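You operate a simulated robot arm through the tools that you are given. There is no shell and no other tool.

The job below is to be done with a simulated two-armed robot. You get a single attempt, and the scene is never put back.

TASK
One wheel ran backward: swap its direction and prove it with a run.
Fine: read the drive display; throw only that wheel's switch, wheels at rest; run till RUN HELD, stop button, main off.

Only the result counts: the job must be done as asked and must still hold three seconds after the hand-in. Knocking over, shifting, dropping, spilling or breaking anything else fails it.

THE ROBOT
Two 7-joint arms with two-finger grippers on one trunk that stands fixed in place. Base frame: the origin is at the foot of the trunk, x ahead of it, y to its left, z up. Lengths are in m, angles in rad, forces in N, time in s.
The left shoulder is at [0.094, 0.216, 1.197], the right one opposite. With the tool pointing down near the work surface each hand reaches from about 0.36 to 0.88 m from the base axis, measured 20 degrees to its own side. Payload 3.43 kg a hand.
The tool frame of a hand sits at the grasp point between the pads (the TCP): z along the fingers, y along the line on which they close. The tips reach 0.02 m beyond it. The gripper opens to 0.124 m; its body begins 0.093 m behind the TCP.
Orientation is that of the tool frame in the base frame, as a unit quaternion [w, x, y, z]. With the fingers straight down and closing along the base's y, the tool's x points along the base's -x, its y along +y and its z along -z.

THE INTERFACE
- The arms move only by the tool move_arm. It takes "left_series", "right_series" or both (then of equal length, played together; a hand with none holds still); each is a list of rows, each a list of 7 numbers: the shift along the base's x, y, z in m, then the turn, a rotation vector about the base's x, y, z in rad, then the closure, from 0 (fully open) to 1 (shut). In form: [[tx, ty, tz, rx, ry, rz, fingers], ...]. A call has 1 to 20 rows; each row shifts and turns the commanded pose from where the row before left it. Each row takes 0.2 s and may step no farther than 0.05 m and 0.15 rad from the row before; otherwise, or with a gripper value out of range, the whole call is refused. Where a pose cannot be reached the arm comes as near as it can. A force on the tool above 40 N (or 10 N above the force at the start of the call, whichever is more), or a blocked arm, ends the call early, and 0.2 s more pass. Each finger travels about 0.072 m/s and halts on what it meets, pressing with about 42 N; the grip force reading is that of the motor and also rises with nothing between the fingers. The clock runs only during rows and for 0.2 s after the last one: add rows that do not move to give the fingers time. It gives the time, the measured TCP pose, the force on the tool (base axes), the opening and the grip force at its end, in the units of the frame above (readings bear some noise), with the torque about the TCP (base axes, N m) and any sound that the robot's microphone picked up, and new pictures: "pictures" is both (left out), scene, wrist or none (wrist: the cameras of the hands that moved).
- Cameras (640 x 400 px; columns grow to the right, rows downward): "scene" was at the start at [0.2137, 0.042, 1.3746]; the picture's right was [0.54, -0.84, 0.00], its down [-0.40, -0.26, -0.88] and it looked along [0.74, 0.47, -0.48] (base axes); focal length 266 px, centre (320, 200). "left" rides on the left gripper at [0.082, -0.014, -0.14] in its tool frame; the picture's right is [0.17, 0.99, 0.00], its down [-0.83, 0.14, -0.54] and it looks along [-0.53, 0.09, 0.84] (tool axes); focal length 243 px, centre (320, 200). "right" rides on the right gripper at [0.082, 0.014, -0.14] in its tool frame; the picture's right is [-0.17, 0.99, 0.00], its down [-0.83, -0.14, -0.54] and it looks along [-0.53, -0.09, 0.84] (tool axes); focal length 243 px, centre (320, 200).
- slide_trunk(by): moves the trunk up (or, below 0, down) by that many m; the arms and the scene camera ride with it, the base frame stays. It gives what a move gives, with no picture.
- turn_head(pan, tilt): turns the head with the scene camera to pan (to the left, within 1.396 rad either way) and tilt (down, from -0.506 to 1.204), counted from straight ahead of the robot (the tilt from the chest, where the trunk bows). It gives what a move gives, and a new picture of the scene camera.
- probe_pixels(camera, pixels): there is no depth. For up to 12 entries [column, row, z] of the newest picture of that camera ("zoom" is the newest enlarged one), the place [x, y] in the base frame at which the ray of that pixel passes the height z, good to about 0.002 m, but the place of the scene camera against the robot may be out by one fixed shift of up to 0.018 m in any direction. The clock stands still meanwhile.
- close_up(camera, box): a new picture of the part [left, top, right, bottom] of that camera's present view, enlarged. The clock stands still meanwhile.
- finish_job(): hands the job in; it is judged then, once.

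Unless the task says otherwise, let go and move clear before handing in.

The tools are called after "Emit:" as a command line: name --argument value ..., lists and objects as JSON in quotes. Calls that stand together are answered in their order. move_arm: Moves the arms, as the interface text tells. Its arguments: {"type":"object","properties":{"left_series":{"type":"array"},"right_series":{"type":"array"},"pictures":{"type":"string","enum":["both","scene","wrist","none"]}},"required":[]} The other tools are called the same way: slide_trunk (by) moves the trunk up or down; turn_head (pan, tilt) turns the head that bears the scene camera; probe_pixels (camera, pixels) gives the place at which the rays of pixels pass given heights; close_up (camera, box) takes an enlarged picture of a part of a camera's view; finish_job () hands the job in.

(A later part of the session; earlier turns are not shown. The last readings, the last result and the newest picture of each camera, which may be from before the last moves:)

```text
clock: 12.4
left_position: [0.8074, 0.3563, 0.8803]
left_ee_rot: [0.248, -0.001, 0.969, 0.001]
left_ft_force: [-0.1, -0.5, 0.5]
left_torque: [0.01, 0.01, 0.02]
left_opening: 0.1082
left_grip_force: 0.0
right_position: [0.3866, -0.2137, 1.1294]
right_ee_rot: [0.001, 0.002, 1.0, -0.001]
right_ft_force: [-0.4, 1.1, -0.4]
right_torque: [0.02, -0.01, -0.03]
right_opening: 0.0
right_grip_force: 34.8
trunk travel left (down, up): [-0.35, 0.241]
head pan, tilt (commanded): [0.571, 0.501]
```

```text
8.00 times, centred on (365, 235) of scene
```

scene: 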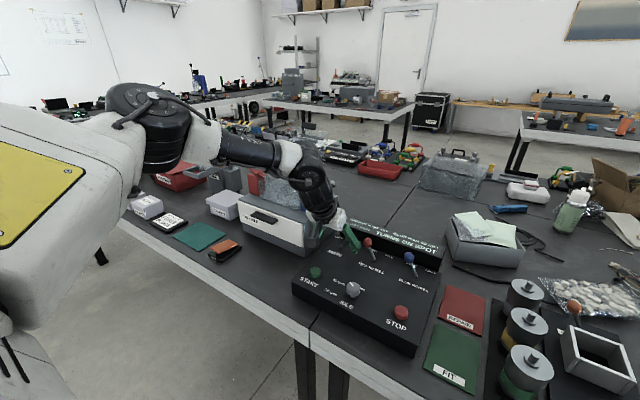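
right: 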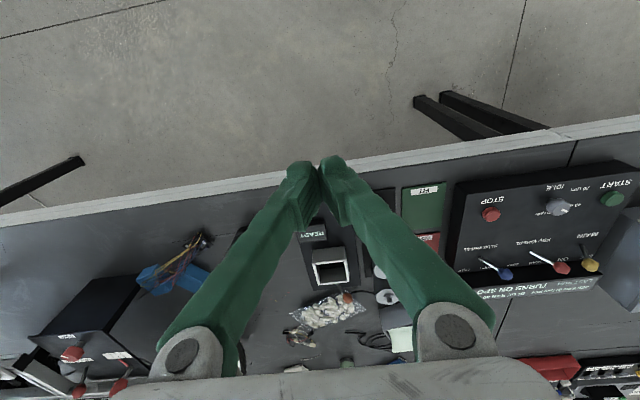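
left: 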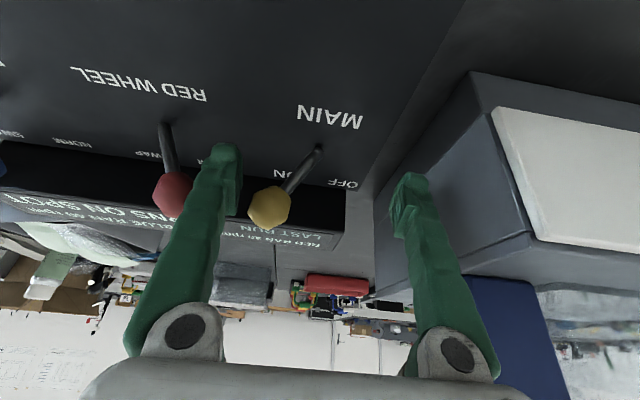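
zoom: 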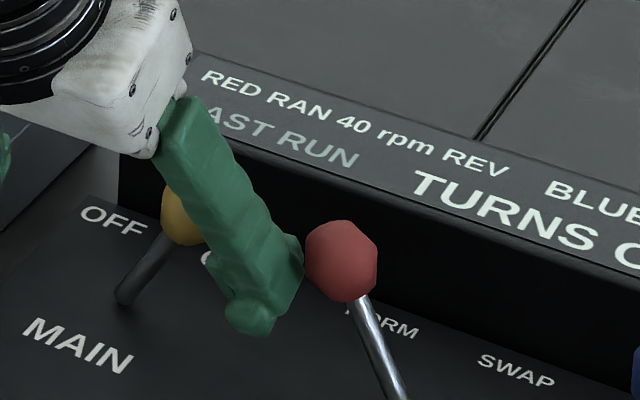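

The finger sits between the balls, almost touching red, with yellow clear. I'll push the red lever toward SWAP (−y) in small steps.

Emit:
move_arm --left_series '[[0, -0.01, 0, 0, 0, 0, 0.129], [0, -0.01, 0, 0, 0, 0, 0.129], [0, -0.01, 0, 0, 0, 0, 0.1], [0, -0.01, 0, 0, 0, 0, 0.07], [0, 0, 0, 0, 0, 0, 0.04]]' --pictures "both"

Emit:
close_up --camera "left" --box '[130, 100, 350, 250]'

Emit:
close_up --camera "scene" --box '[320, 200, 450, 280]'

```text
clock: 13.6
left_position: [0.8076, 0.3156, 0.8787]
left_ee_rot: [0.248, 0.0, 0.969, 0.0]
left_ft_force: [-1.4, 0.1, -0.6]
left_torque: [0.01, -0.01, 0.03]
left_opening: 0.1193
left_grip_force: 0.0
right_position: [0.3869, -0.2132, 1.1302]
right_ee_rot: [0.001, 0.002, 1.0, 0.0]
right_ft_force: [0.5, 0.1, -1.3]
right_torque: [-0.04, -0.01, 0.01]
right_opening: 0.0
right_grip_force: 34.5
trunk travel left (down, up): [-0.35, 0.241]
head pan, tilt (commanded): [0.571, 0.501]
```

scene: 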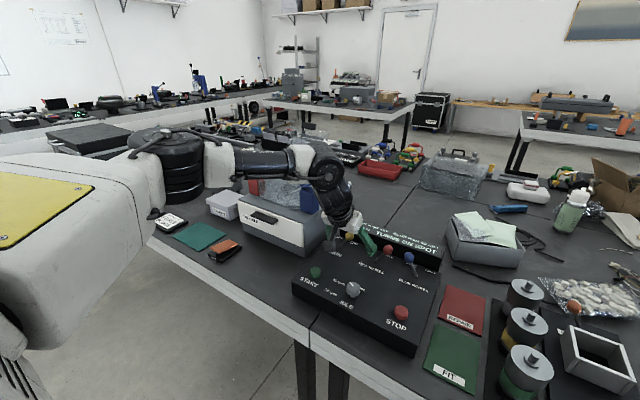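
left: 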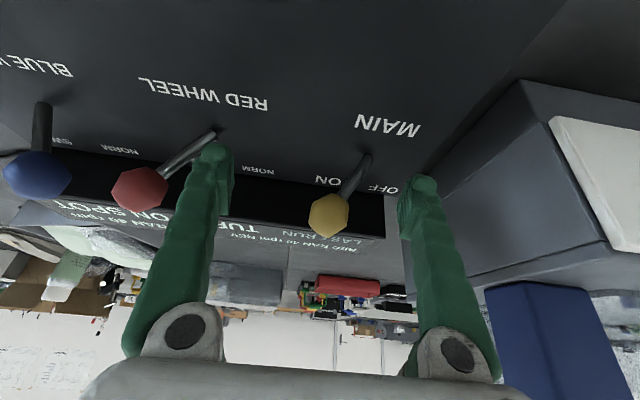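

```text
2.67 times, centred on (240, 175) of left
```

zoom: 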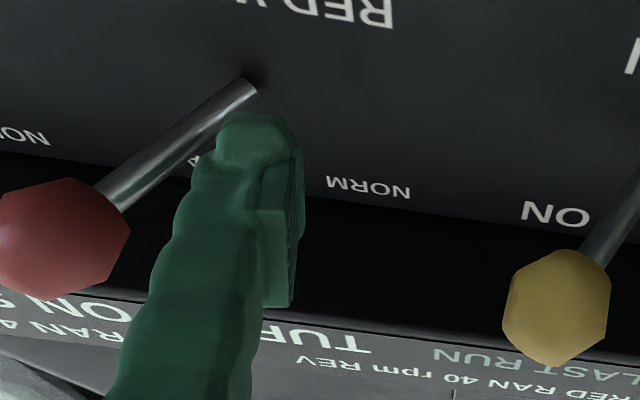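

```text
4.92 times, centred on (385, 240) of scene
```

zoom: 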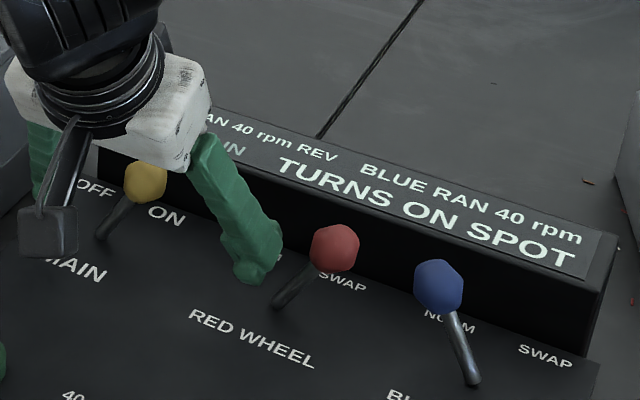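

The red lever has snapped to SWAP, with yellow still ON and blue still NORM. I'll back out, rise, straighten the tool, close the fingers and hover over START.

Emit:
move_arm --left_series '[[-0.02, 0, 0, 0, 0, 0, 0.04], [-0.02, 0, 0.01, 0, 0, 0, 0.04], [-0.02, 0, 0.03, 0, 0, 0, 0.04], [-0.02, 0.01, 0.03, 0, 0.1, 0, 0.3], [-0.02, 0.01, 0.005, 0, 0.1, 0, 0.7], [-0.02, 0.01, 0, 0, 0.1, 0, 1], [-0.013, 0.01, 0, 0, 0.1, 0, 1], [0, 0, 0, 0, 0.1, 0, 1], [0, 0, 0, 0, 0, 0, 1], [0, 0, 0, 0, 0, 0, 1]]' --pictures "both"

Emit:
close_up --camera "scene" --box '[290, 190, 450, 310]'

```text
clock: 15.8
left_position: [0.6742, 0.3581, 0.9529]
left_ee_rot: [0.003, 0.0, 1.0, -0.002]
left_ft_force: [1.2, -0.4, -0.1]
left_torque: [-0.03, 0.0, -0.01]
left_opening: 0.0002
left_grip_force: 34.3
right_position: [0.3869, -0.2143, 1.1295]
right_ee_rot: [0.002, 0.002, 1.0, 0.0]
right_ft_force: [0.2, -0.9, -0.1]
right_torque: [0.0, 0.04, 0.0]
right_opening: 0.0
right_grip_force: 34.2
trunk travel left (down, up): [-0.35, 0.241]
head pan, tilt (commanded): [0.571, 0.501]
```

scene: 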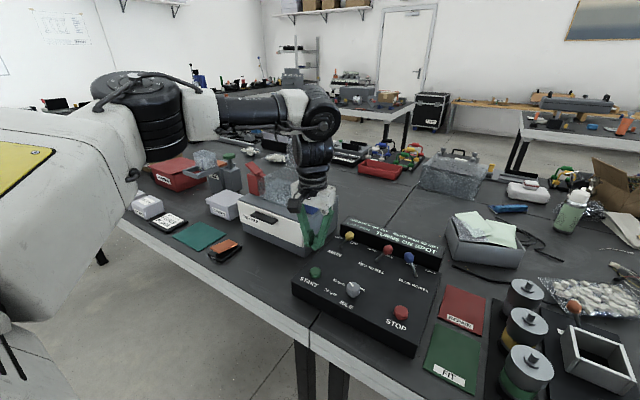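
left: 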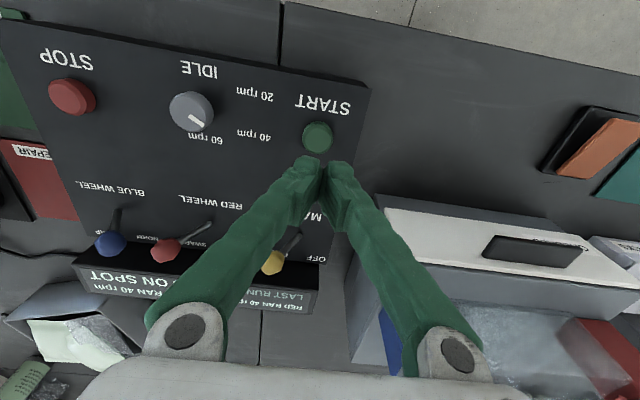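

```text
3.33 times, centred on (370, 250) of scene
```

zoom: 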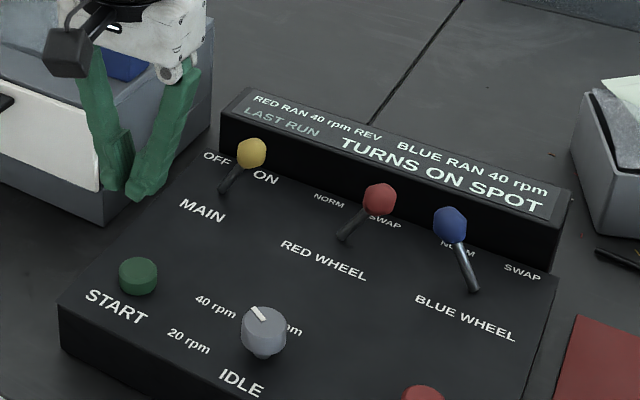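

I'll measure START and STOP precisely from this near-vertical wrist view, and double-check the knob pointer direction.

Emit:
close_up --camera "left" --box '[20, 40, 360, 250]'

Emit:
probe_pixels --camera "left" --pixels '[[317, 136, 0.842], [72, 97, 0.842], [188, 107, 0.87], [201, 124, 0.87], [254, 135, 0.83], [205, 139, 0.83], [254, 94, 0.83], [198, 70, 0.83]]'

Emit:
close_up --camera "left" --box '[150, 60, 290, 150]'

```text
1.88 times, centred on (190, 145) of left
```

zoom: 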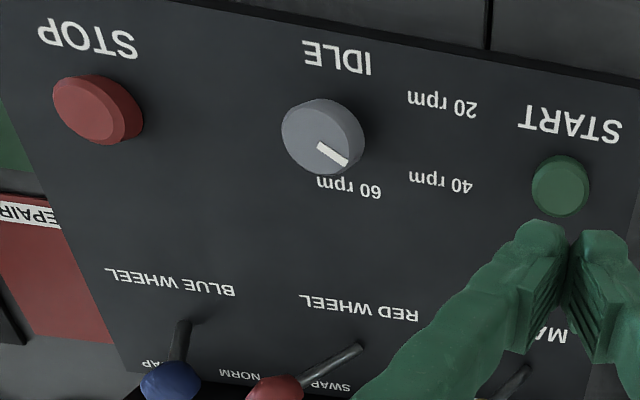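

```text
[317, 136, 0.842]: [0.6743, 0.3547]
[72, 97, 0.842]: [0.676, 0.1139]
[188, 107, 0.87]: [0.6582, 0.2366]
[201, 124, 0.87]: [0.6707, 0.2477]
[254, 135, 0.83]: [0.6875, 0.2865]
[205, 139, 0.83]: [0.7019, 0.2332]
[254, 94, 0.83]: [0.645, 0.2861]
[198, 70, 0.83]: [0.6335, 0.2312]
```

```text
4.44 times, centred on (220, 105) of left
```

zoom: 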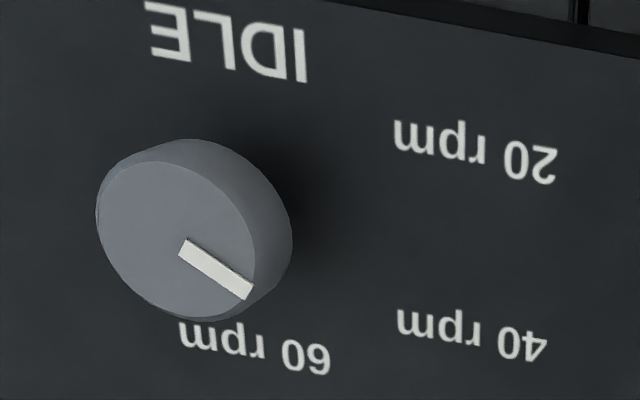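

The pointer works out to about 59°, which is the 40 rpm position on an evenly spaced dial, so I'll leave the knob alone. START is at (0.674, 0.355); I'll descend over it to just above contact.

Emit:
move_arm --left_series '[[0, -0.002, -0.03, 0, 0, 0, 1], [0, -0.001, -0.03, 0, 0, 0, 1], [0, 0, -0.015, 0, 0, 0, 1], [0, 0, 0, 0, 0, 0, 1]]' --pictures "both"

Emit:
close_up --camera "scene" --box '[280, 200, 440, 310]'

```text
clock: 16.8
left_position: [0.6724, 0.3566, 0.8783]
left_ee_rot: [0.0, 0.0, 1.0, -0.001]
left_ft_force: [0.0, 0.0, -0.4]
left_torque: [-0.03, 0.0, -0.02]
left_opening: 0.0
left_grip_force: 34.4
right_position: [0.3855, -0.2135, 1.1305]
right_ee_rot: [0.002, 0.002, 1.0, -0.001]
right_ft_force: [-0.7, 0.4, 0.5]
right_torque: [0.01, 0.01, -0.01]
right_opening: 0.0
right_grip_force: 34.7
trunk travel left (down, up): [-0.35, 0.241]
head pan, tilt (commanded): [0.571, 0.501]
```

scene: 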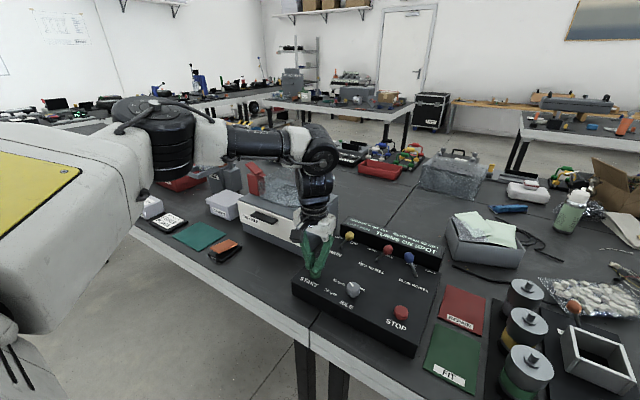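
left: 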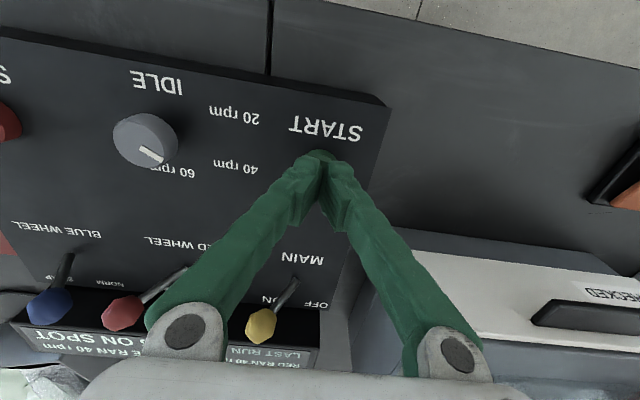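

```text
3.64 times, centred on (360, 255) of scene
```

zoom: 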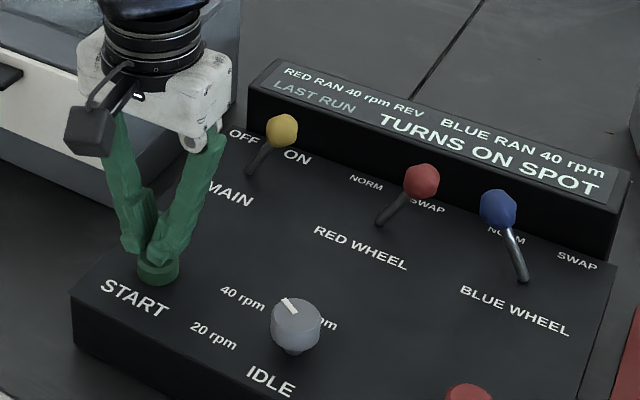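

The fingertips are right above START. I'll press down gently in small steps, watching the force and the display.

Emit:
move_arm --left_series '[[0, 0, -0.005, 0, 0, 0, 1], [0, 0, -0.005, 0, 0, 0, 1], [0, 0, -0.003, 0, 0, 0, 1], [0, 0, -0.002, 0, 0, 0, 1]]' --pictures "scene"

Emit:
close_up --camera "scene" --box '[280, 200, 440, 310]'

```text
clock: 17.8
left_position: [0.6724, 0.3561, 0.8637]
left_ee_rot: [0.0, 0.0, 1.0, 0.0]
left_ft_force: [-0.2, 1.2, 3.1]
left_torque: [0.02, 0.02, 0.02]
left_opening: 0.0059
left_grip_force: 34.5
right_position: [0.3856, -0.2138, 1.1311]
right_ee_rot: [0.001, 0.002, 1.0, 0.0]
right_ft_force: [0.3, -1.1, 0.7]
right_torque: [-0.01, -0.02, -0.04]
right_opening: 0.0001
right_grip_force: 34.4
trunk travel left (down, up): [-0.35, 0.241]
head pan, tilt (commanded): [0.571, 0.501]
heard: click
```

scene: 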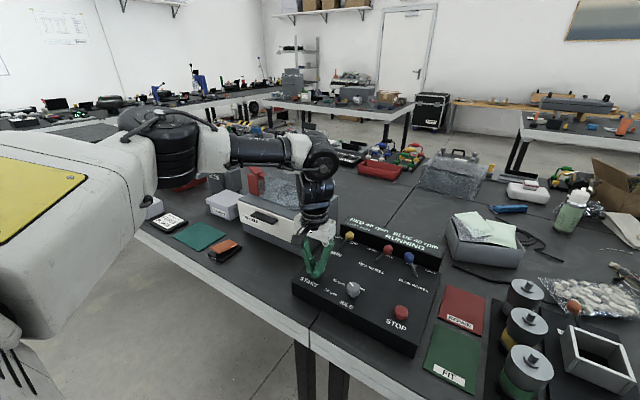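

```text
3.64 times, centred on (360, 255) of scene
```

zoom: 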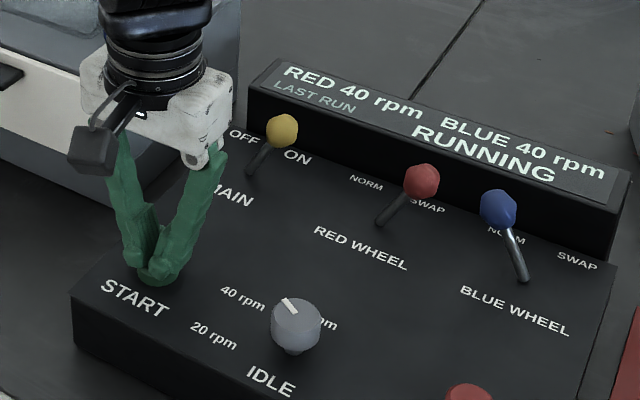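

A click sounded and the display reads "RED 40 rpm, BLUE 40 rpm, RUNNING". I'll lift off START and move over STOP at a safe height while it runs.

Emit:
move_arm --left_series '[[0, 0, 0.03, 0, 0, 0, 1], [0, 0, 0.03, 0, 0, 0, 1], [0, -0.04, 0, 0, 0, 0, 1], [0, -0.04, 0, 0, 0, 0, 1], [0, -0.04, 0, 0, 0, 0, 1], [0, -0.04, 0, 0, 0, 0, 1], [0, -0.04, 0, 0, 0, 0, 1], [0.003, -0.042, 0, 0, 0, 0, 1], [0, 0, 0, 0, 0, 0, 1]]' --pictures "both"

Emit:
close_up --camera "scene" --box '[310, 200, 470, 330]'

```text
clock: 19.8
left_position: [0.5737, 0.2395, 0.912]
left_ee_rot: [0.003, 0.0, 1.0, -0.002]
left_ft_force: [-0.2, -0.3, 0.6]
left_torque: [0.04, -0.01, -0.02]
left_opening: 0.0
left_grip_force: 34.2
left hand out of reach, approached as far as the arm can: row 3, 4, 5, 6, 7, 8
right_position: [0.3877, -0.2143, 1.1298]
right_ee_rot: [0.002, 0.002, 1.0, 0.0]
right_ft_force: [-0.1, -0.9, -0.4]
right_torque: [-0.02, 0.0, 0.02]
right_opening: 0.0002
right_grip_force: 34.1
trunk travel left (down, up): [-0.35, 0.241]
head pan, tilt (commanded): [0.571, 0.501]
```

scene: 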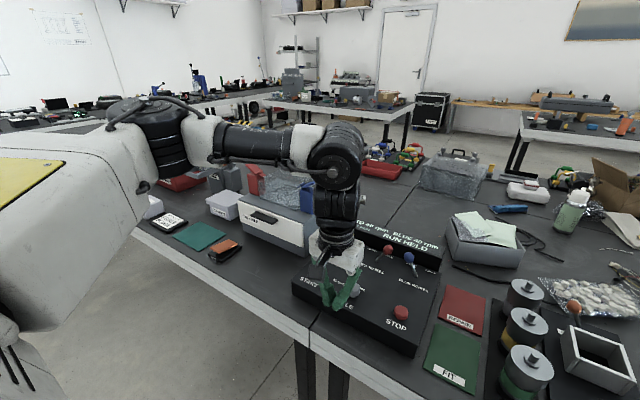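
left: 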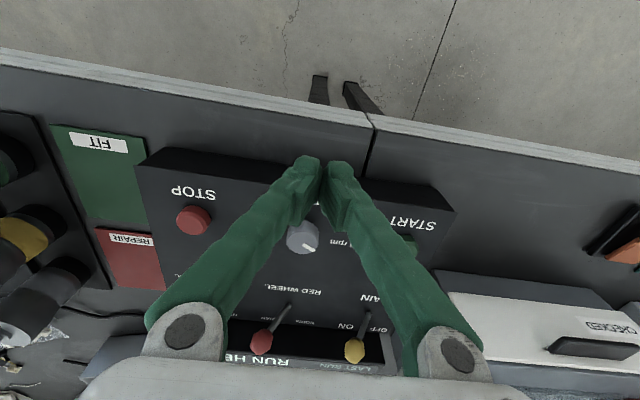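

```text
3.08 times, centred on (390, 265) of scene
```

zoom: 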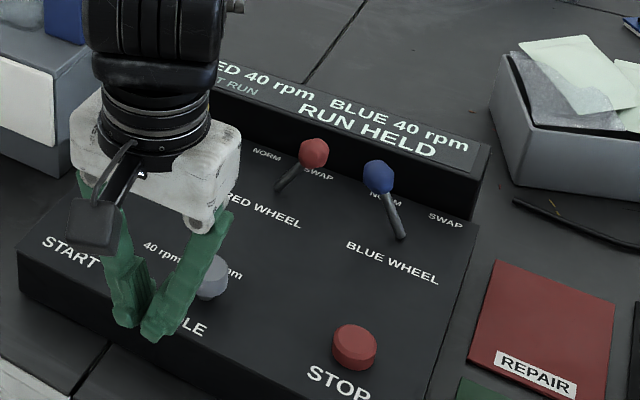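

The display reads "RUN HELD", but the left hand ran out of reach toward STOP and stopped at (0.574, 0.240). I'll raise it and try turning the wrist (yaw) to free the reach toward STOP.

Emit:
move_arm --left_series '[[0, 0, 0.03, 0, 0, 0, 1], [0, 0, 0.03, 0, 0, 0, 1], [0, -0.01, 0, 0, 0, -0.12, 1], [0, -0.02, 0, 0, 0, -0.12, 1], [0, -0.03, 0, 0, 0, -0.12, 1], [0, -0.03, 0, 0, 0, -0.12, 1]]' --pictures "scene"

```text
clock: 21.2
left_position: [0.5558, 0.2379, 0.9981]
left_ee_rot: [0.0, 0.239, 0.971, -0.002]
left_ft_force: [-0.2, 0.2, 0.0]
left_torque: [0.03, 0.0, -0.01]
left_opening: 0.0
left_grip_force: 34.3
left hand out of reach, approached as far as the arm can: row 1, 2, 3, 4, 5, 6
right_position: [0.3857, -0.2131, 1.1309]
right_ee_rot: [0.002, 0.002, 1.0, -0.001]
right_ft_force: [0.3, 0.3, 0.8]
right_torque: [0.0, 0.0, 0.0]
right_opening: 0.0001
right_grip_force: 34.3
trunk travel left (down, up): [-0.35, 0.241]
head pan, tilt (commanded): [0.571, 0.501]
```

scene: 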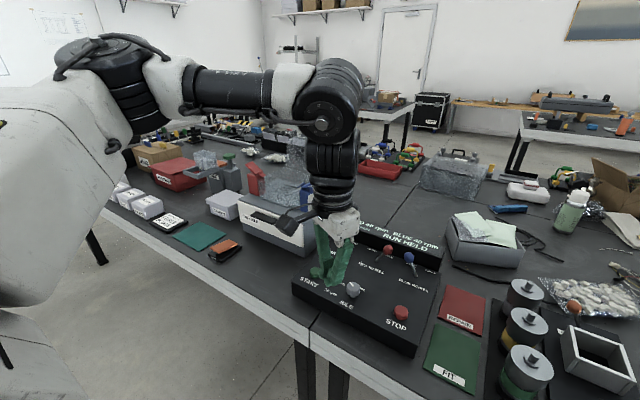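

The limit looks like the wrist bend with a vertical tool, since pitched poses reached farther earlier. I'll undo the yaw and pitch the fingers forward about 0.45 rad at this safe height.

Emit:
move_arm --left_series '[[0, 0, 0, 0, 0, 0.12, 1], [0, 0, 0, 0, 0, 0.12, 1], [0, 0, 0, 0, 0, 0.12, 1], [0, 0, 0, 0, 0, 0.12, 1], [0, 0, 0, 0, -0.12, 0, 1], [0, 0, 0, 0, -0.12, 0, 1], [0, 0, 0, 0, -0.12, 0, 1], [0, 0, 0, 0, -0.1, 0, 1], [0, 0, 0, 0, 0, 0, 1]]' --pictures "both"

```text
clock: 23.2
left_position: [0.5812, 0.2602, 0.9984]
left_ee_rot: [0.227, 0.0, 0.974, -0.001]
left_ft_force: [0.4, 1.0, 0.0]
left_torque: [-0.02, 0.02, 0.0]
left_opening: 0.0002
left_grip_force: 34.9
left hand out of reach, approached as far as the arm can: row 7, 8
right_position: [0.3876, -0.2127, 1.1301]
right_ee_rot: [0.001, 0.001, 1.0, 0.0]
right_ft_force: [0.7, 0.3, 0.4]
right_torque: [0.01, 0.06, -0.02]
right_opening: 0.0
right_grip_force: 34.2
trunk travel left (down, up): [-0.35, 0.241]
head pan, tilt (commanded): [0.571, 0.501]
```

scene: 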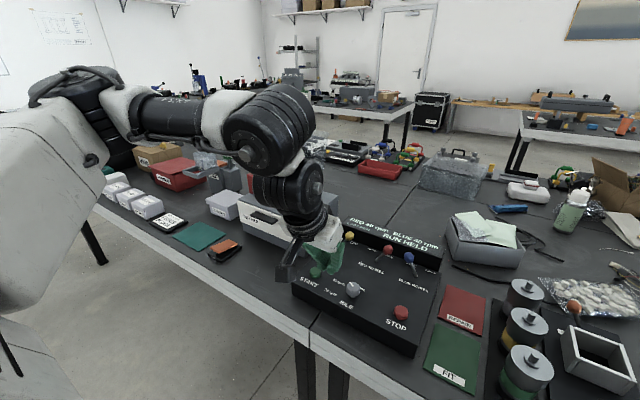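
left: 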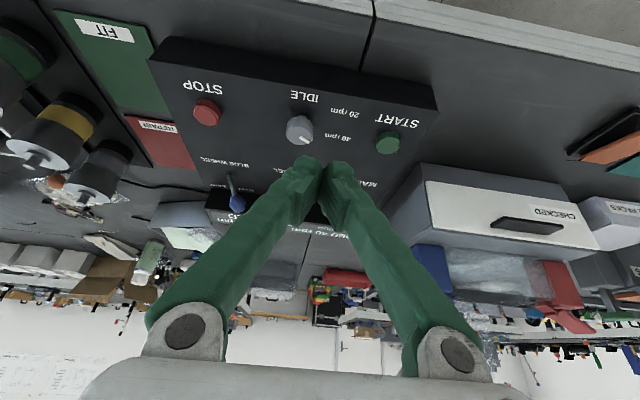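

Moving up or inward is what the left arm cannot do, so a higher shoulder should help. I'll raise the trunk 0.12 m (both hands are clear above the bench).

Emit:
slide_trunk --by 0.12

```text
clock: 24.7
left_position: [0.5809, 0.259, 1.1171]
left_ee_rot: [0.228, -0.001, 0.974, 0.001]
left_ft_force: [0.2, 0.6, 0.1]
left_torque: [0.03, 0.01, -0.01]
left_opening: 0.0002
left_grip_force: 34.2
right_position: [0.3748, -0.2085, 1.2856]
right_ee_rot: [0.063, 0.002, 0.998, 0.0]
right_ft_force: [0.7, -0.7, -0.5]
right_torque: [-0.02, 0.02, 0.01]
right_opening: 0.0003
right_grip_force: 34.1
trunk travel left (down, up): [-0.47, 0.121]
head pan, tilt (commanded): [0.571, 0.501]
```

The left hand is at (0.581, 0.259, 1.117). I'll lower it to about z 0.96 while easing the pitch, then start moving toward STOP.

Emit:
move_arm --left_series '[[0, 0, -0.04, 0, 0, 0, 1], [0, 0, -0.04, 0, 0, 0, 1], [0, 0, -0.04, 0, 0, 0, 1], [0, 0, -0.03, 0, 0.05, 0, 1], [0, -0.02, 0, 0, 0.05, 0, 1], [0, -0.03, 0, 0, 0.05, 0, 1], [0, 0, 0, 0, 0, 0, 1]]' --pictures "scene"

```text
clock: 26.3
left_position: [0.5788, 0.2129, 0.9735]
left_ee_rot: [0.154, -0.002, 0.988, 0.0]
left_ft_force: [-0.4, 0.3, 0.2]
left_torque: [-0.03, -0.03, 0.0]
left_opening: 0.0
left_grip_force: 34.0
left hand out of reach, approached as far as the arm can: row 6
right_position: [0.3728, -0.2096, 1.2862]
right_ee_rot: [0.063, 0.002, 0.998, 0.0]
right_ft_force: [-0.3, -0.3, -0.1]
right_torque: [0.01, -0.01, -0.01]
right_opening: 0.0
right_grip_force: 34.1
trunk travel left (down, up): [-0.47, 0.121]
head pan, tilt (commanded): [0.571, 0.501]
```

scene: 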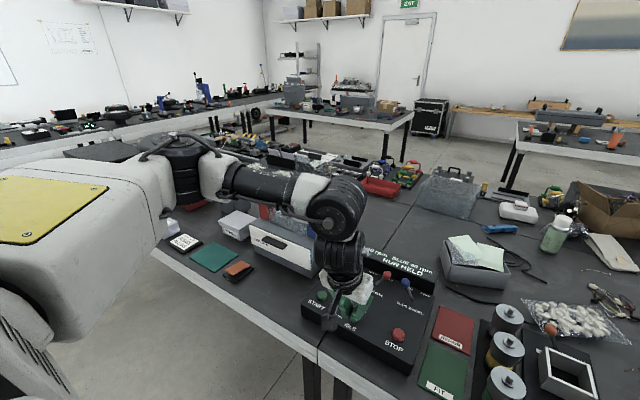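

Raising the trunk gained inward reach (y=0.213 now). I'll test whether going lower lets the hand move further inward.

Emit:
move_arm --left_series '[[0, 0, -0.03, 0, 0, 0, 1], [0, 0, -0.015, 0, 0, 0, 1], [0, -0.02, 0, 0, 0, 0, 1], [0, -0.02, 0, 0, 0, 0, 1], [0, -0.02, 0, 0, 0, 0, 1]]' --pictures "scene"

```text
clock: 27.5
left_position: [0.5733, 0.21, 0.9387]
left_ee_rot: [0.156, 0.001, 0.988, 0.0]
left_ft_force: [0.2, 0.0, 0.3]
left_torque: [0.02, 0.03, 0.03]
left_opening: 0.0001
left_grip_force: 34.2
left hand out of reach, approached as far as the arm can: row 3, 4, 5
right_position: [0.3731, -0.2079, 1.286]
right_ee_rot: [0.062, 0.002, 0.998, 0.0]
right_ft_force: [-0.6, 0.3, 0.0]
right_torque: [0.02, 0.0, 0.04]
right_opening: 0.0
right_grip_force: 34.3
trunk travel left (down, up): [-0.47, 0.121]
head pan, tilt (commanded): [0.571, 0.501]
```

scene: 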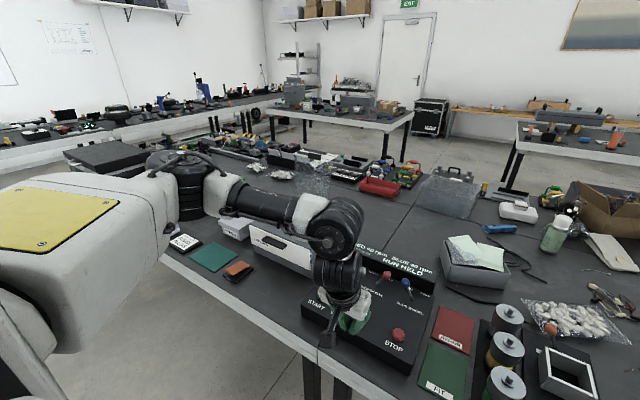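

The inward limit stays near y=0.21. I'll test whether yawing the other way (positive) frees the arm.

Emit:
move_arm --left_series '[[0, 0, 0, 0, 0, 0.14, 1], [0, 0, 0, 0, 0, 0.14, 1], [0, 0, 0, 0, 0, 0.14, 1], [0, -0.02, 0, 0, 0, 0, 1], [0, -0.02, 0, 0, 0, 0, 1]]' --pictures "scene"

```text
clock: 28.7
left_position: [0.6302, 0.2631, 0.9674]
left_ee_rot: [0.151, -0.17, 0.973, 0.025]
left_ft_force: [-0.5, 0.6, 0.3]
left_torque: [0.0, -0.03, -0.02]
left_opening: 0.0
left_grip_force: 34.7
left hand out of reach, approached as far as the arm can: row 1, 2, 3, 4, 5
right_position: [0.3736, -0.2073, 1.2866]
right_ee_rot: [0.063, 0.002, 0.998, -0.001]
right_ft_force: [-0.1, 0.7, -0.1]
right_torque: [-0.05, -0.03, -0.01]
right_opening: 0.0
right_grip_force: 34.7
trunk travel left (down, up): [-0.47, 0.121]
head pan, tilt (commanded): [0.571, 0.501]
```

scene: 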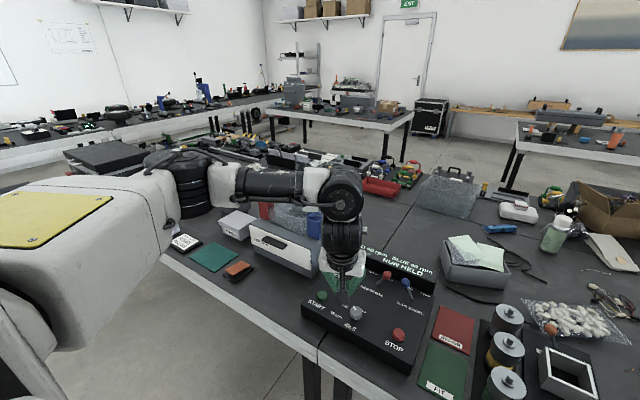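

Positive yaw makes it much worse, so wrist roll is the limiting joint and negative yaw should help. I'll turn back and well past to the negative side, without commanding translation yet.

Emit:
move_arm --left_series '[[0, 0, 0, 0, 0, -0.14, 1], [0, 0, 0, 0, 0, -0.14, 1], [0, 0, 0, 0, 0, -0.14, 1], [0, 0, 0, 0, 0, -0.14, 1], [0, 0, 0, 0, 0, -0.14, 1], [0, 0, 0, 0, 0, -0.14, 1], [0, -0.02, 0, 0, 0, -0.1, 1], [0, -0.02, 0, 0, 0, -0.1, 1], [0, -0.02, 0, 0, 0, 0, 1]]' --pictures "scene"

```text
clock: 30.7
left_position: [0.63, 0.2025, 0.9679]
left_ee_rot: [0.144, 0.337, 0.929, -0.053]
left_ft_force: [-0.6, -0.3, 0.2]
left_torque: [0.0, 0.02, -0.02]
left_opening: 0.0
left_grip_force: 34.5
right_position: [0.3736, -0.2078, 1.2857]
right_ee_rot: [0.062, 0.002, 0.998, -0.001]
right_ft_force: [-0.6, -0.2, 0.5]
right_torque: [-0.01, 0.0, 0.02]
right_opening: 0.0001
right_grip_force: 34.5
trunk travel left (down, up): [-0.47, 0.121]
head pan, tilt (commanded): [0.571, 0.501]
```

scene: 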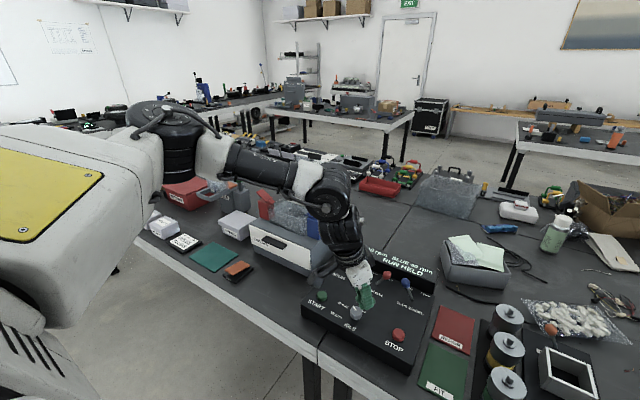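

That worked: the hand reached (0.63, 0.2025, 0.968) with no reach warnings and the tool yawed about −0.7 rad. I'll carry on to above STOP at (0.676, 0.114).

Emit:
move_arm --left_series '[[0.01, -0.028, 0, 0, 0, -0.05, 1], [0.015, -0.028, 0, 0, 0, -0.05, 1], [0.015, -0.028, 0, 0, 0, -0.05, 1], [0, 0, 0, 0, 0, 0, 1]]' --pictures "both"

Emit:
close_up --camera "scene" --box '[290, 230, 470, 370]'

```text
clock: 31.7
left_position: [0.6383, 0.1845, 0.968]
left_ee_rot: [0.142, 0.352, 0.923, -0.057]
left_ft_force: [-0.1, 0.1, -0.1]
left_torque: [-0.01, -0.02, 0.01]
left_opening: 0.0
left_grip_force: 34.3
left hand out of reach, approached as far as the arm can: row 1, 2, 3
right_position: [0.3737, -0.2079, 1.2861]
right_ee_rot: [0.062, 0.001, 0.998, -0.001]
right_ft_force: [-0.8, 0.0, -0.6]
right_torque: [0.01, 0.03, -0.01]
right_opening: 0.0003
right_grip_force: 34.9
trunk travel left (down, up): [-0.47, 0.121]
head pan, tilt (commanded): [0.571, 0.501]
```

scene: 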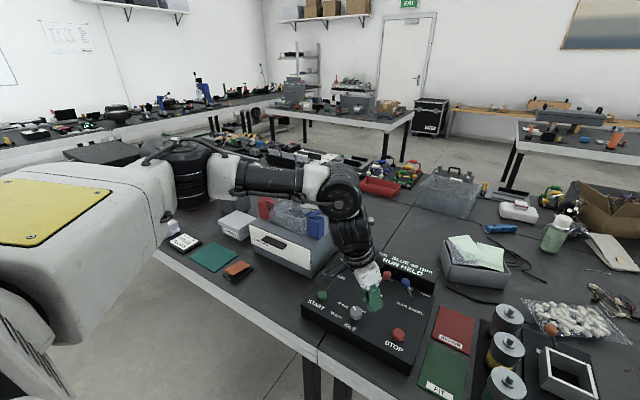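
left: 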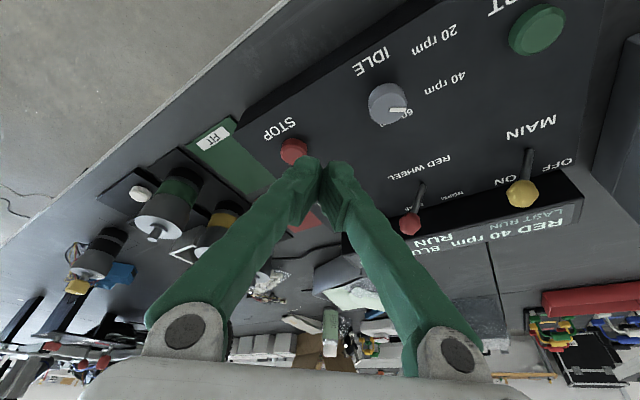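

```text
2.86 times, centred on (380, 300) of scene
```

zoom: 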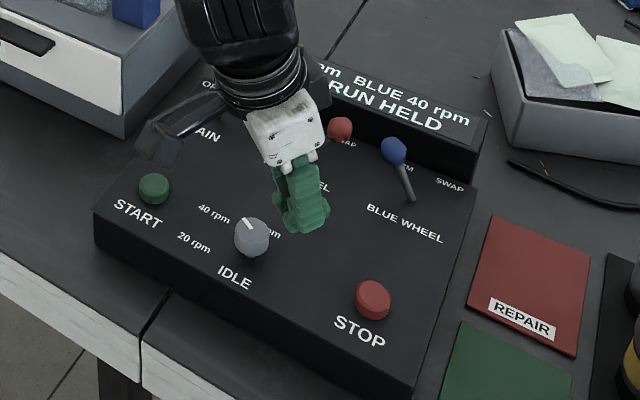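

The same wrist limit stopped it again at (0.638, 0.1845), so I'll yaw a further −0.7 rad in place and then continue toward STOP.

Emit:
move_arm --left_series '[[0, 0, 0, 0, 0, -0.14, 1], [0, 0, 0, 0, 0, -0.14, 1], [0, 0, 0, 0, 0, -0.14, 1], [0, 0, 0, 0, 0, -0.14, 1], [0, 0, 0, 0, 0, -0.14, 1], [0.008, -0.02, 0, 0, 0, 0, 1], [0.01, -0.02, 0, 0, 0, 0, 1], [0.01, -0.02, 0, 0, 0, 0, 1], [0, 0, 0, 0, 0, 0, 1]]' --pictures "both"

Emit:
close_up --camera "scene" --box '[290, 230, 470, 370]'

```text
clock: 33.7
left_position: [0.6299, 0.1863, 0.9705]
left_ee_rot: [0.12, 0.639, 0.753, -0.099]
left_ft_force: [0.4, -0.7, 0.3]
left_torque: [0.0, -0.02, -0.01]
left_opening: 0.0001
left_grip_force: 34.6
left hand out of reach, approached as far as the arm can: row 5, 6, 7, 8
right_position: [0.3745, -0.2083, 1.2853]
right_ee_rot: [0.063, 0.002, 0.998, 0.0]
right_ft_force: [0.3, 0.6, -1.0]
right_torque: [0.02, 0.03, -0.02]
right_opening: 0.0
right_grip_force: 34.8
trunk travel left (down, up): [-0.47, 0.121]
head pan, tilt (commanded): [0.571, 0.501]
```

scene: 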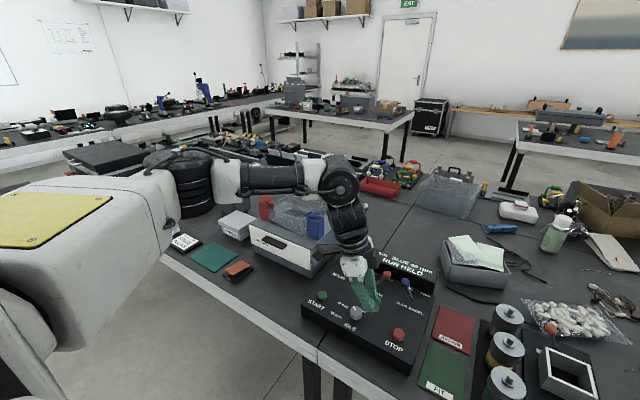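
left: 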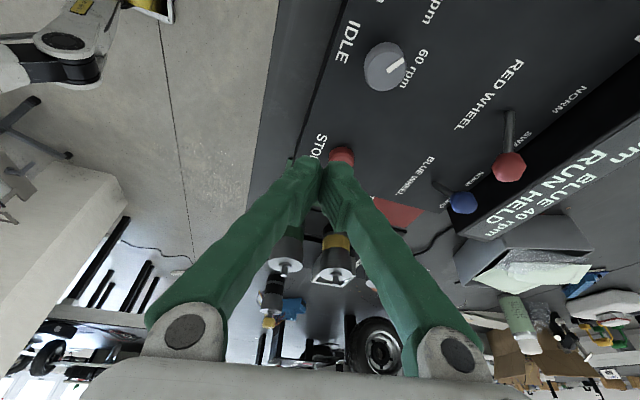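

```text
2.86 times, centred on (380, 300) of scene
```

zoom: 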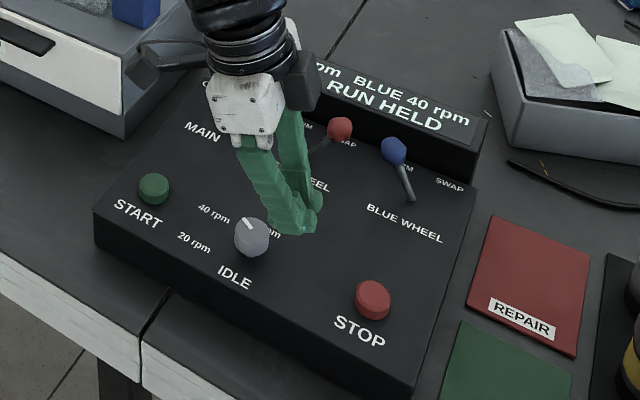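

All the stops are consistent with the wrist itself not being able to go inside y≈0.24. So I'll tilt the fingers inward about 0.8 rad so the tips reach STOP while the wrist stays outside; first the tilt, in place.

Emit:
move_arm --left_series '[[0, 0, 0, -0.123, -0.022, 0, 1], [0, 0, 0, -0.123, -0.022, 0, 1], [0, 0, 0, -0.123, -0.022, 0, 1], [0, 0, 0, -0.123, -0.022, 0, 1], [0, 0, 0, 0, 0, 0.14, 1], [0, 0, 0, 0, 0, 0.14, 1], [0, 0, 0, 0, 0, 0.14, 1], [0, 0, 0, 0, 0, 0, 1]]' --pictures "both"

Emit:
close_up --camera "scene" --box '[290, 230, 470, 370]'

```text
clock: 35.5
left_position: [0.6294, 0.1874, 0.9703]
left_ee_rot: [0.348, 0.435, 0.81, -0.184]
left_ft_force: [-0.1, -0.5, 0.5]
left_torque: [0.02, 0.01, -0.01]
left_opening: 0.0
left_grip_force: 34.6
right_position: [0.3738, -0.2089, 1.2873]
right_ee_rot: [0.062, 0.002, 0.998, 0.0]
right_ft_force: [0.4, 0.8, 0.4]
right_torque: [0.0, 0.02, 0.0]
right_opening: 0.0
right_grip_force: 34.7
trunk travel left (down, up): [-0.47, 0.121]
head pan, tilt (commanded): [0.571, 0.501]
```

scene: 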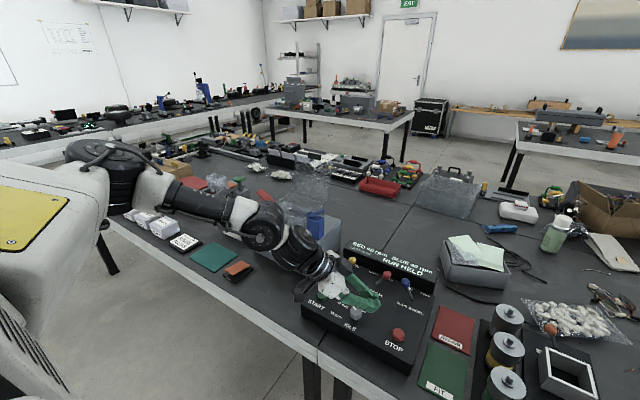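
left: 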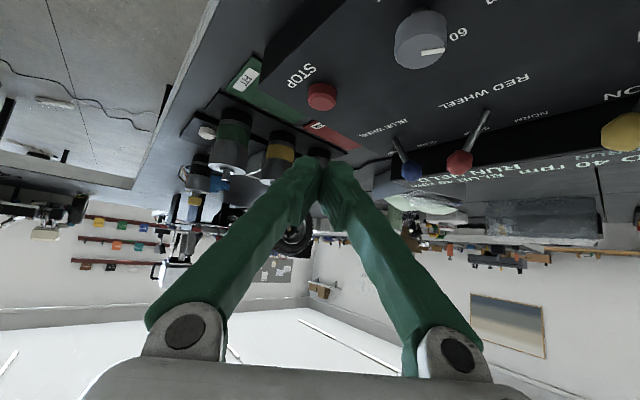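

```text
2.86 times, centred on (380, 300) of scene
```

zoom: 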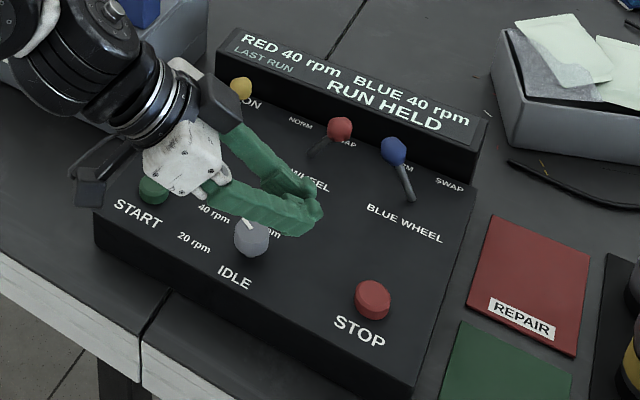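

The tilt worked with no reach warnings, and the display still reads RUN HELD. I'll move the tips to above STOP at the same height.

Emit:
move_arm --left_series '[[0.0145, -0.0227, 0, 0, 0, 0, 1], [0.0145, -0.0227, 0, 0, 0, 0, 1], [0.0145, -0.0227, 0, 0, 0, 0, 1], [0, 0, -0.03, 0, 0, 0, 1], [0, 0, 0, 0, 0, 0, 1]]' --pictures "both"

Emit:
close_up --camera "scene" --box '[290, 230, 470, 370]'

Emit:
close_up --camera "left" --box '[220, 40, 420, 200]'

```text
clock: 36.7
left_position: [0.6744, 0.1185, 0.9413]
left_ee_rot: [0.349, 0.435, 0.81, -0.183]
left_ft_force: [0.5, 0.0, 0.3]
left_torque: [-0.03, -0.01, 0.0]
left_opening: 0.0
left_grip_force: 34.3
right_position: [0.3743, -0.2077, 1.2861]
right_ee_rot: [0.062, 0.001, 0.998, 0.0]
right_ft_force: [0.4, -0.2, 0.2]
right_torque: [0.01, 0.0, -0.01]
right_opening: 0.0002
right_grip_force: 34.3
trunk travel left (down, up): [-0.47, 0.121]
head pan, tilt (commanded): [0.571, 0.501]
```

scene: 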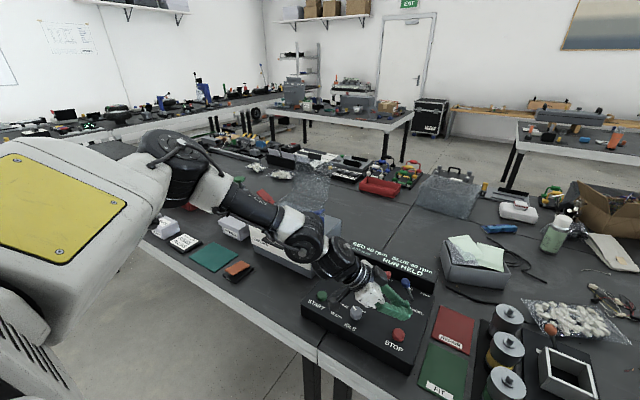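
left: 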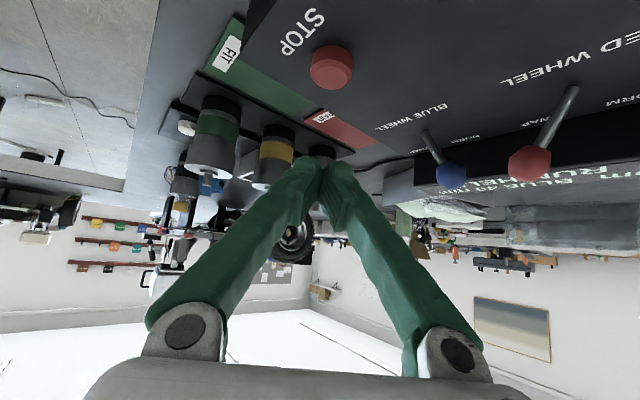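

```text
2.86 times, centred on (380, 300) of scene
```

zoom: 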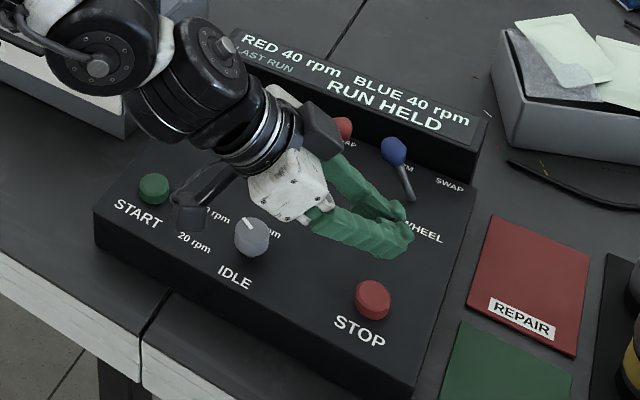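

```text
2.50 times, centred on (320, 120) of left
```

zoom: 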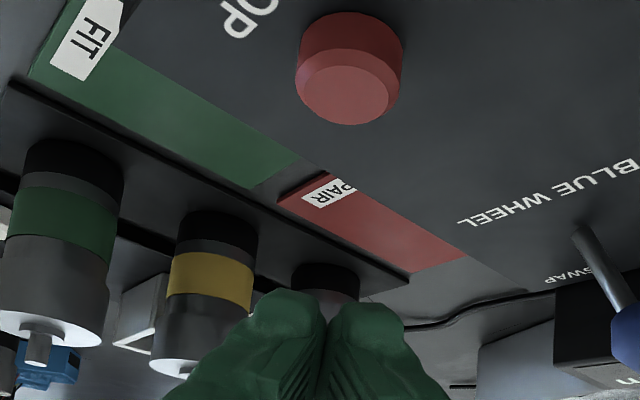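

The hand is at (0.674, 0.1185, 0.941), tips above STOP. I'll lower toward it, coarse first, then in fine steps listening for the click.

Emit:
move_arm --left_series '[[0, 0, -0.025, 0, 0, 0, 1], [0, 0, -0.025, 0, 0, 0, 1], [0, 0, 0, 0, 0, 0, 1]]' --pictures "both"

Emit:
close_up --camera "scene" --box '[290, 230, 470, 370]'

Emit:
close_up --camera "left" --box '[220, 40, 420, 200]'

```text
clock: 37.5
left_position: [0.6733, 0.1206, 0.8916]
left_ee_rot: [0.348, 0.435, 0.81, -0.184]
left_ft_force: [0.5, 0.1, 0.4]
left_torque: [0.0, -0.04, -0.02]
left_opening: 0.0
left_grip_force: 34.2
right_position: [0.3741, -0.2085, 1.287]
right_ee_rot: [0.064, 0.002, 0.998, 0.0]
right_ft_force: [0.5, -0.3, 0.1]
right_torque: [-0.02, -0.01, 0.01]
right_opening: 0.0
right_grip_force: 34.5
trunk travel left (down, up): [-0.47, 0.121]
head pan, tilt (commanded): [0.571, 0.501]
```

scene: 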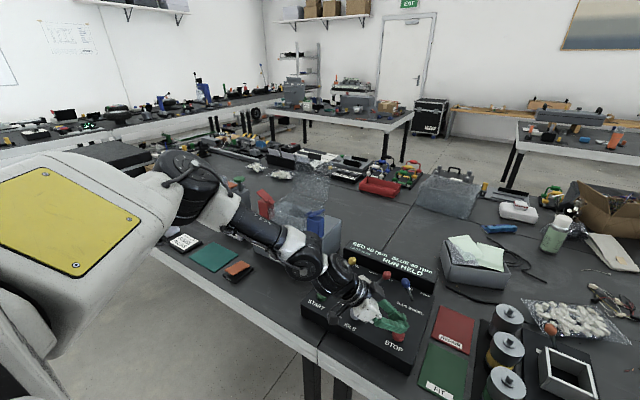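
left: 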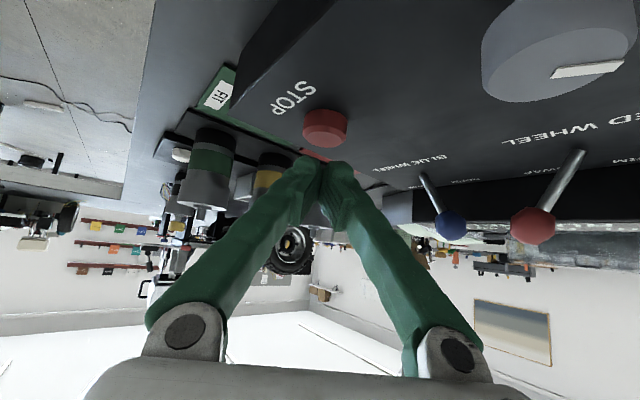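

```text
2.86 times, centred on (380, 300) of scene
```

zoom: 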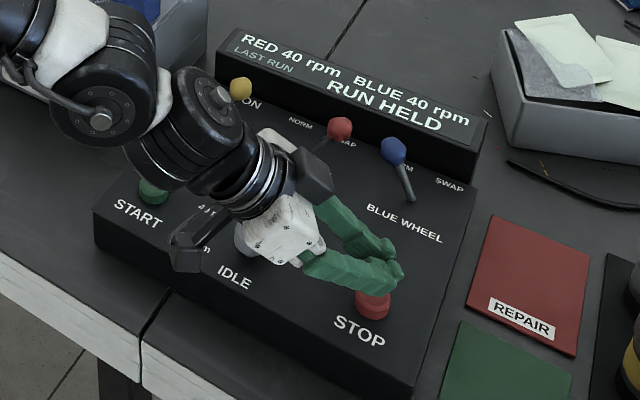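

```text
2.50 times, centred on (320, 120) of left
```

zoom: 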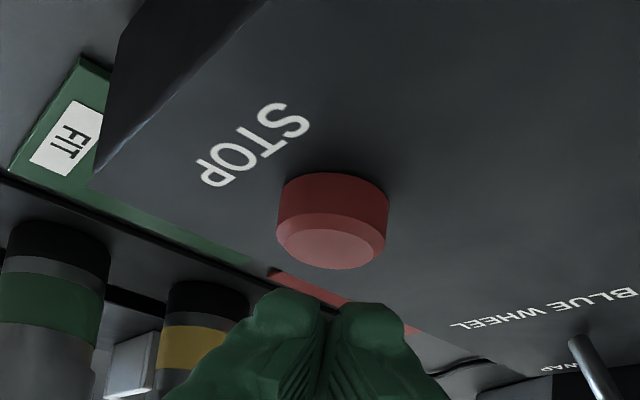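

The tips are just above STOP; I want to confirm the gripper body clears the knob beneath it before pressing.

Emit:
close_up --camera "scene" --box '[335, 275, 425, 350]'

Emit:
close_up --camera "left" --box '[380, 0, 640, 160]'

Emit:
close_up --camera "right" --box '[320, 60, 640, 300]'

```text
5.33 times, centred on (380, 312) of scene
```

zoom: 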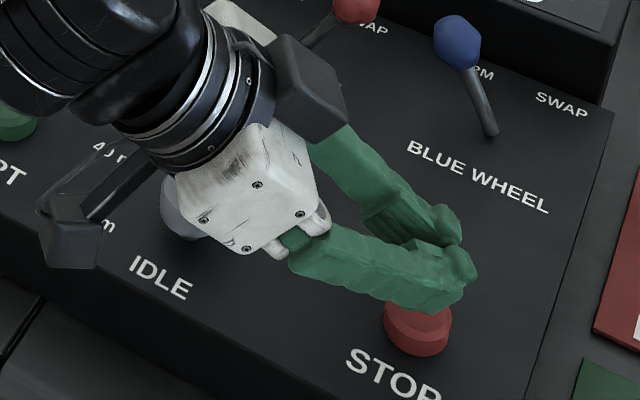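

```text
2.46 times, centred on (510, 80) of left
```

zoom: 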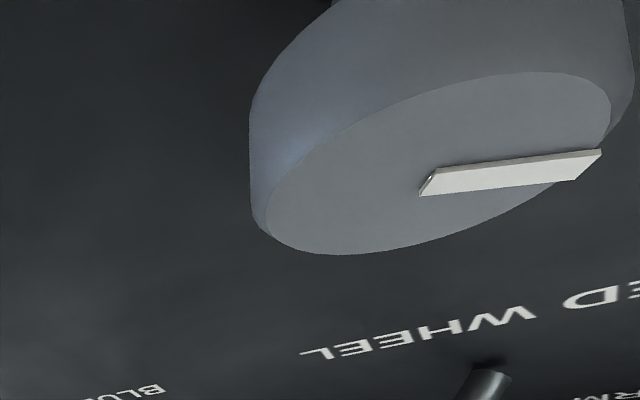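

```text
1.67 times, centred on (480, 180) of right
```

zoom: 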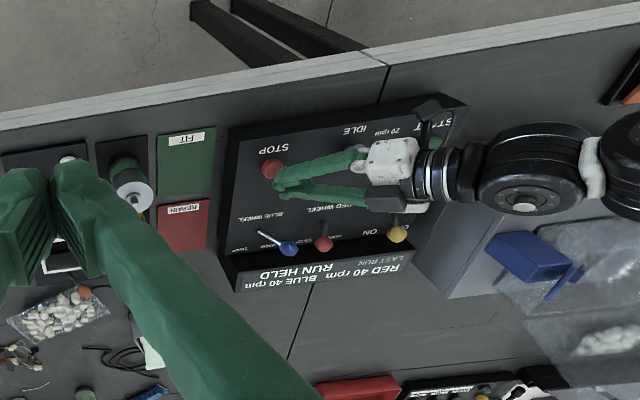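

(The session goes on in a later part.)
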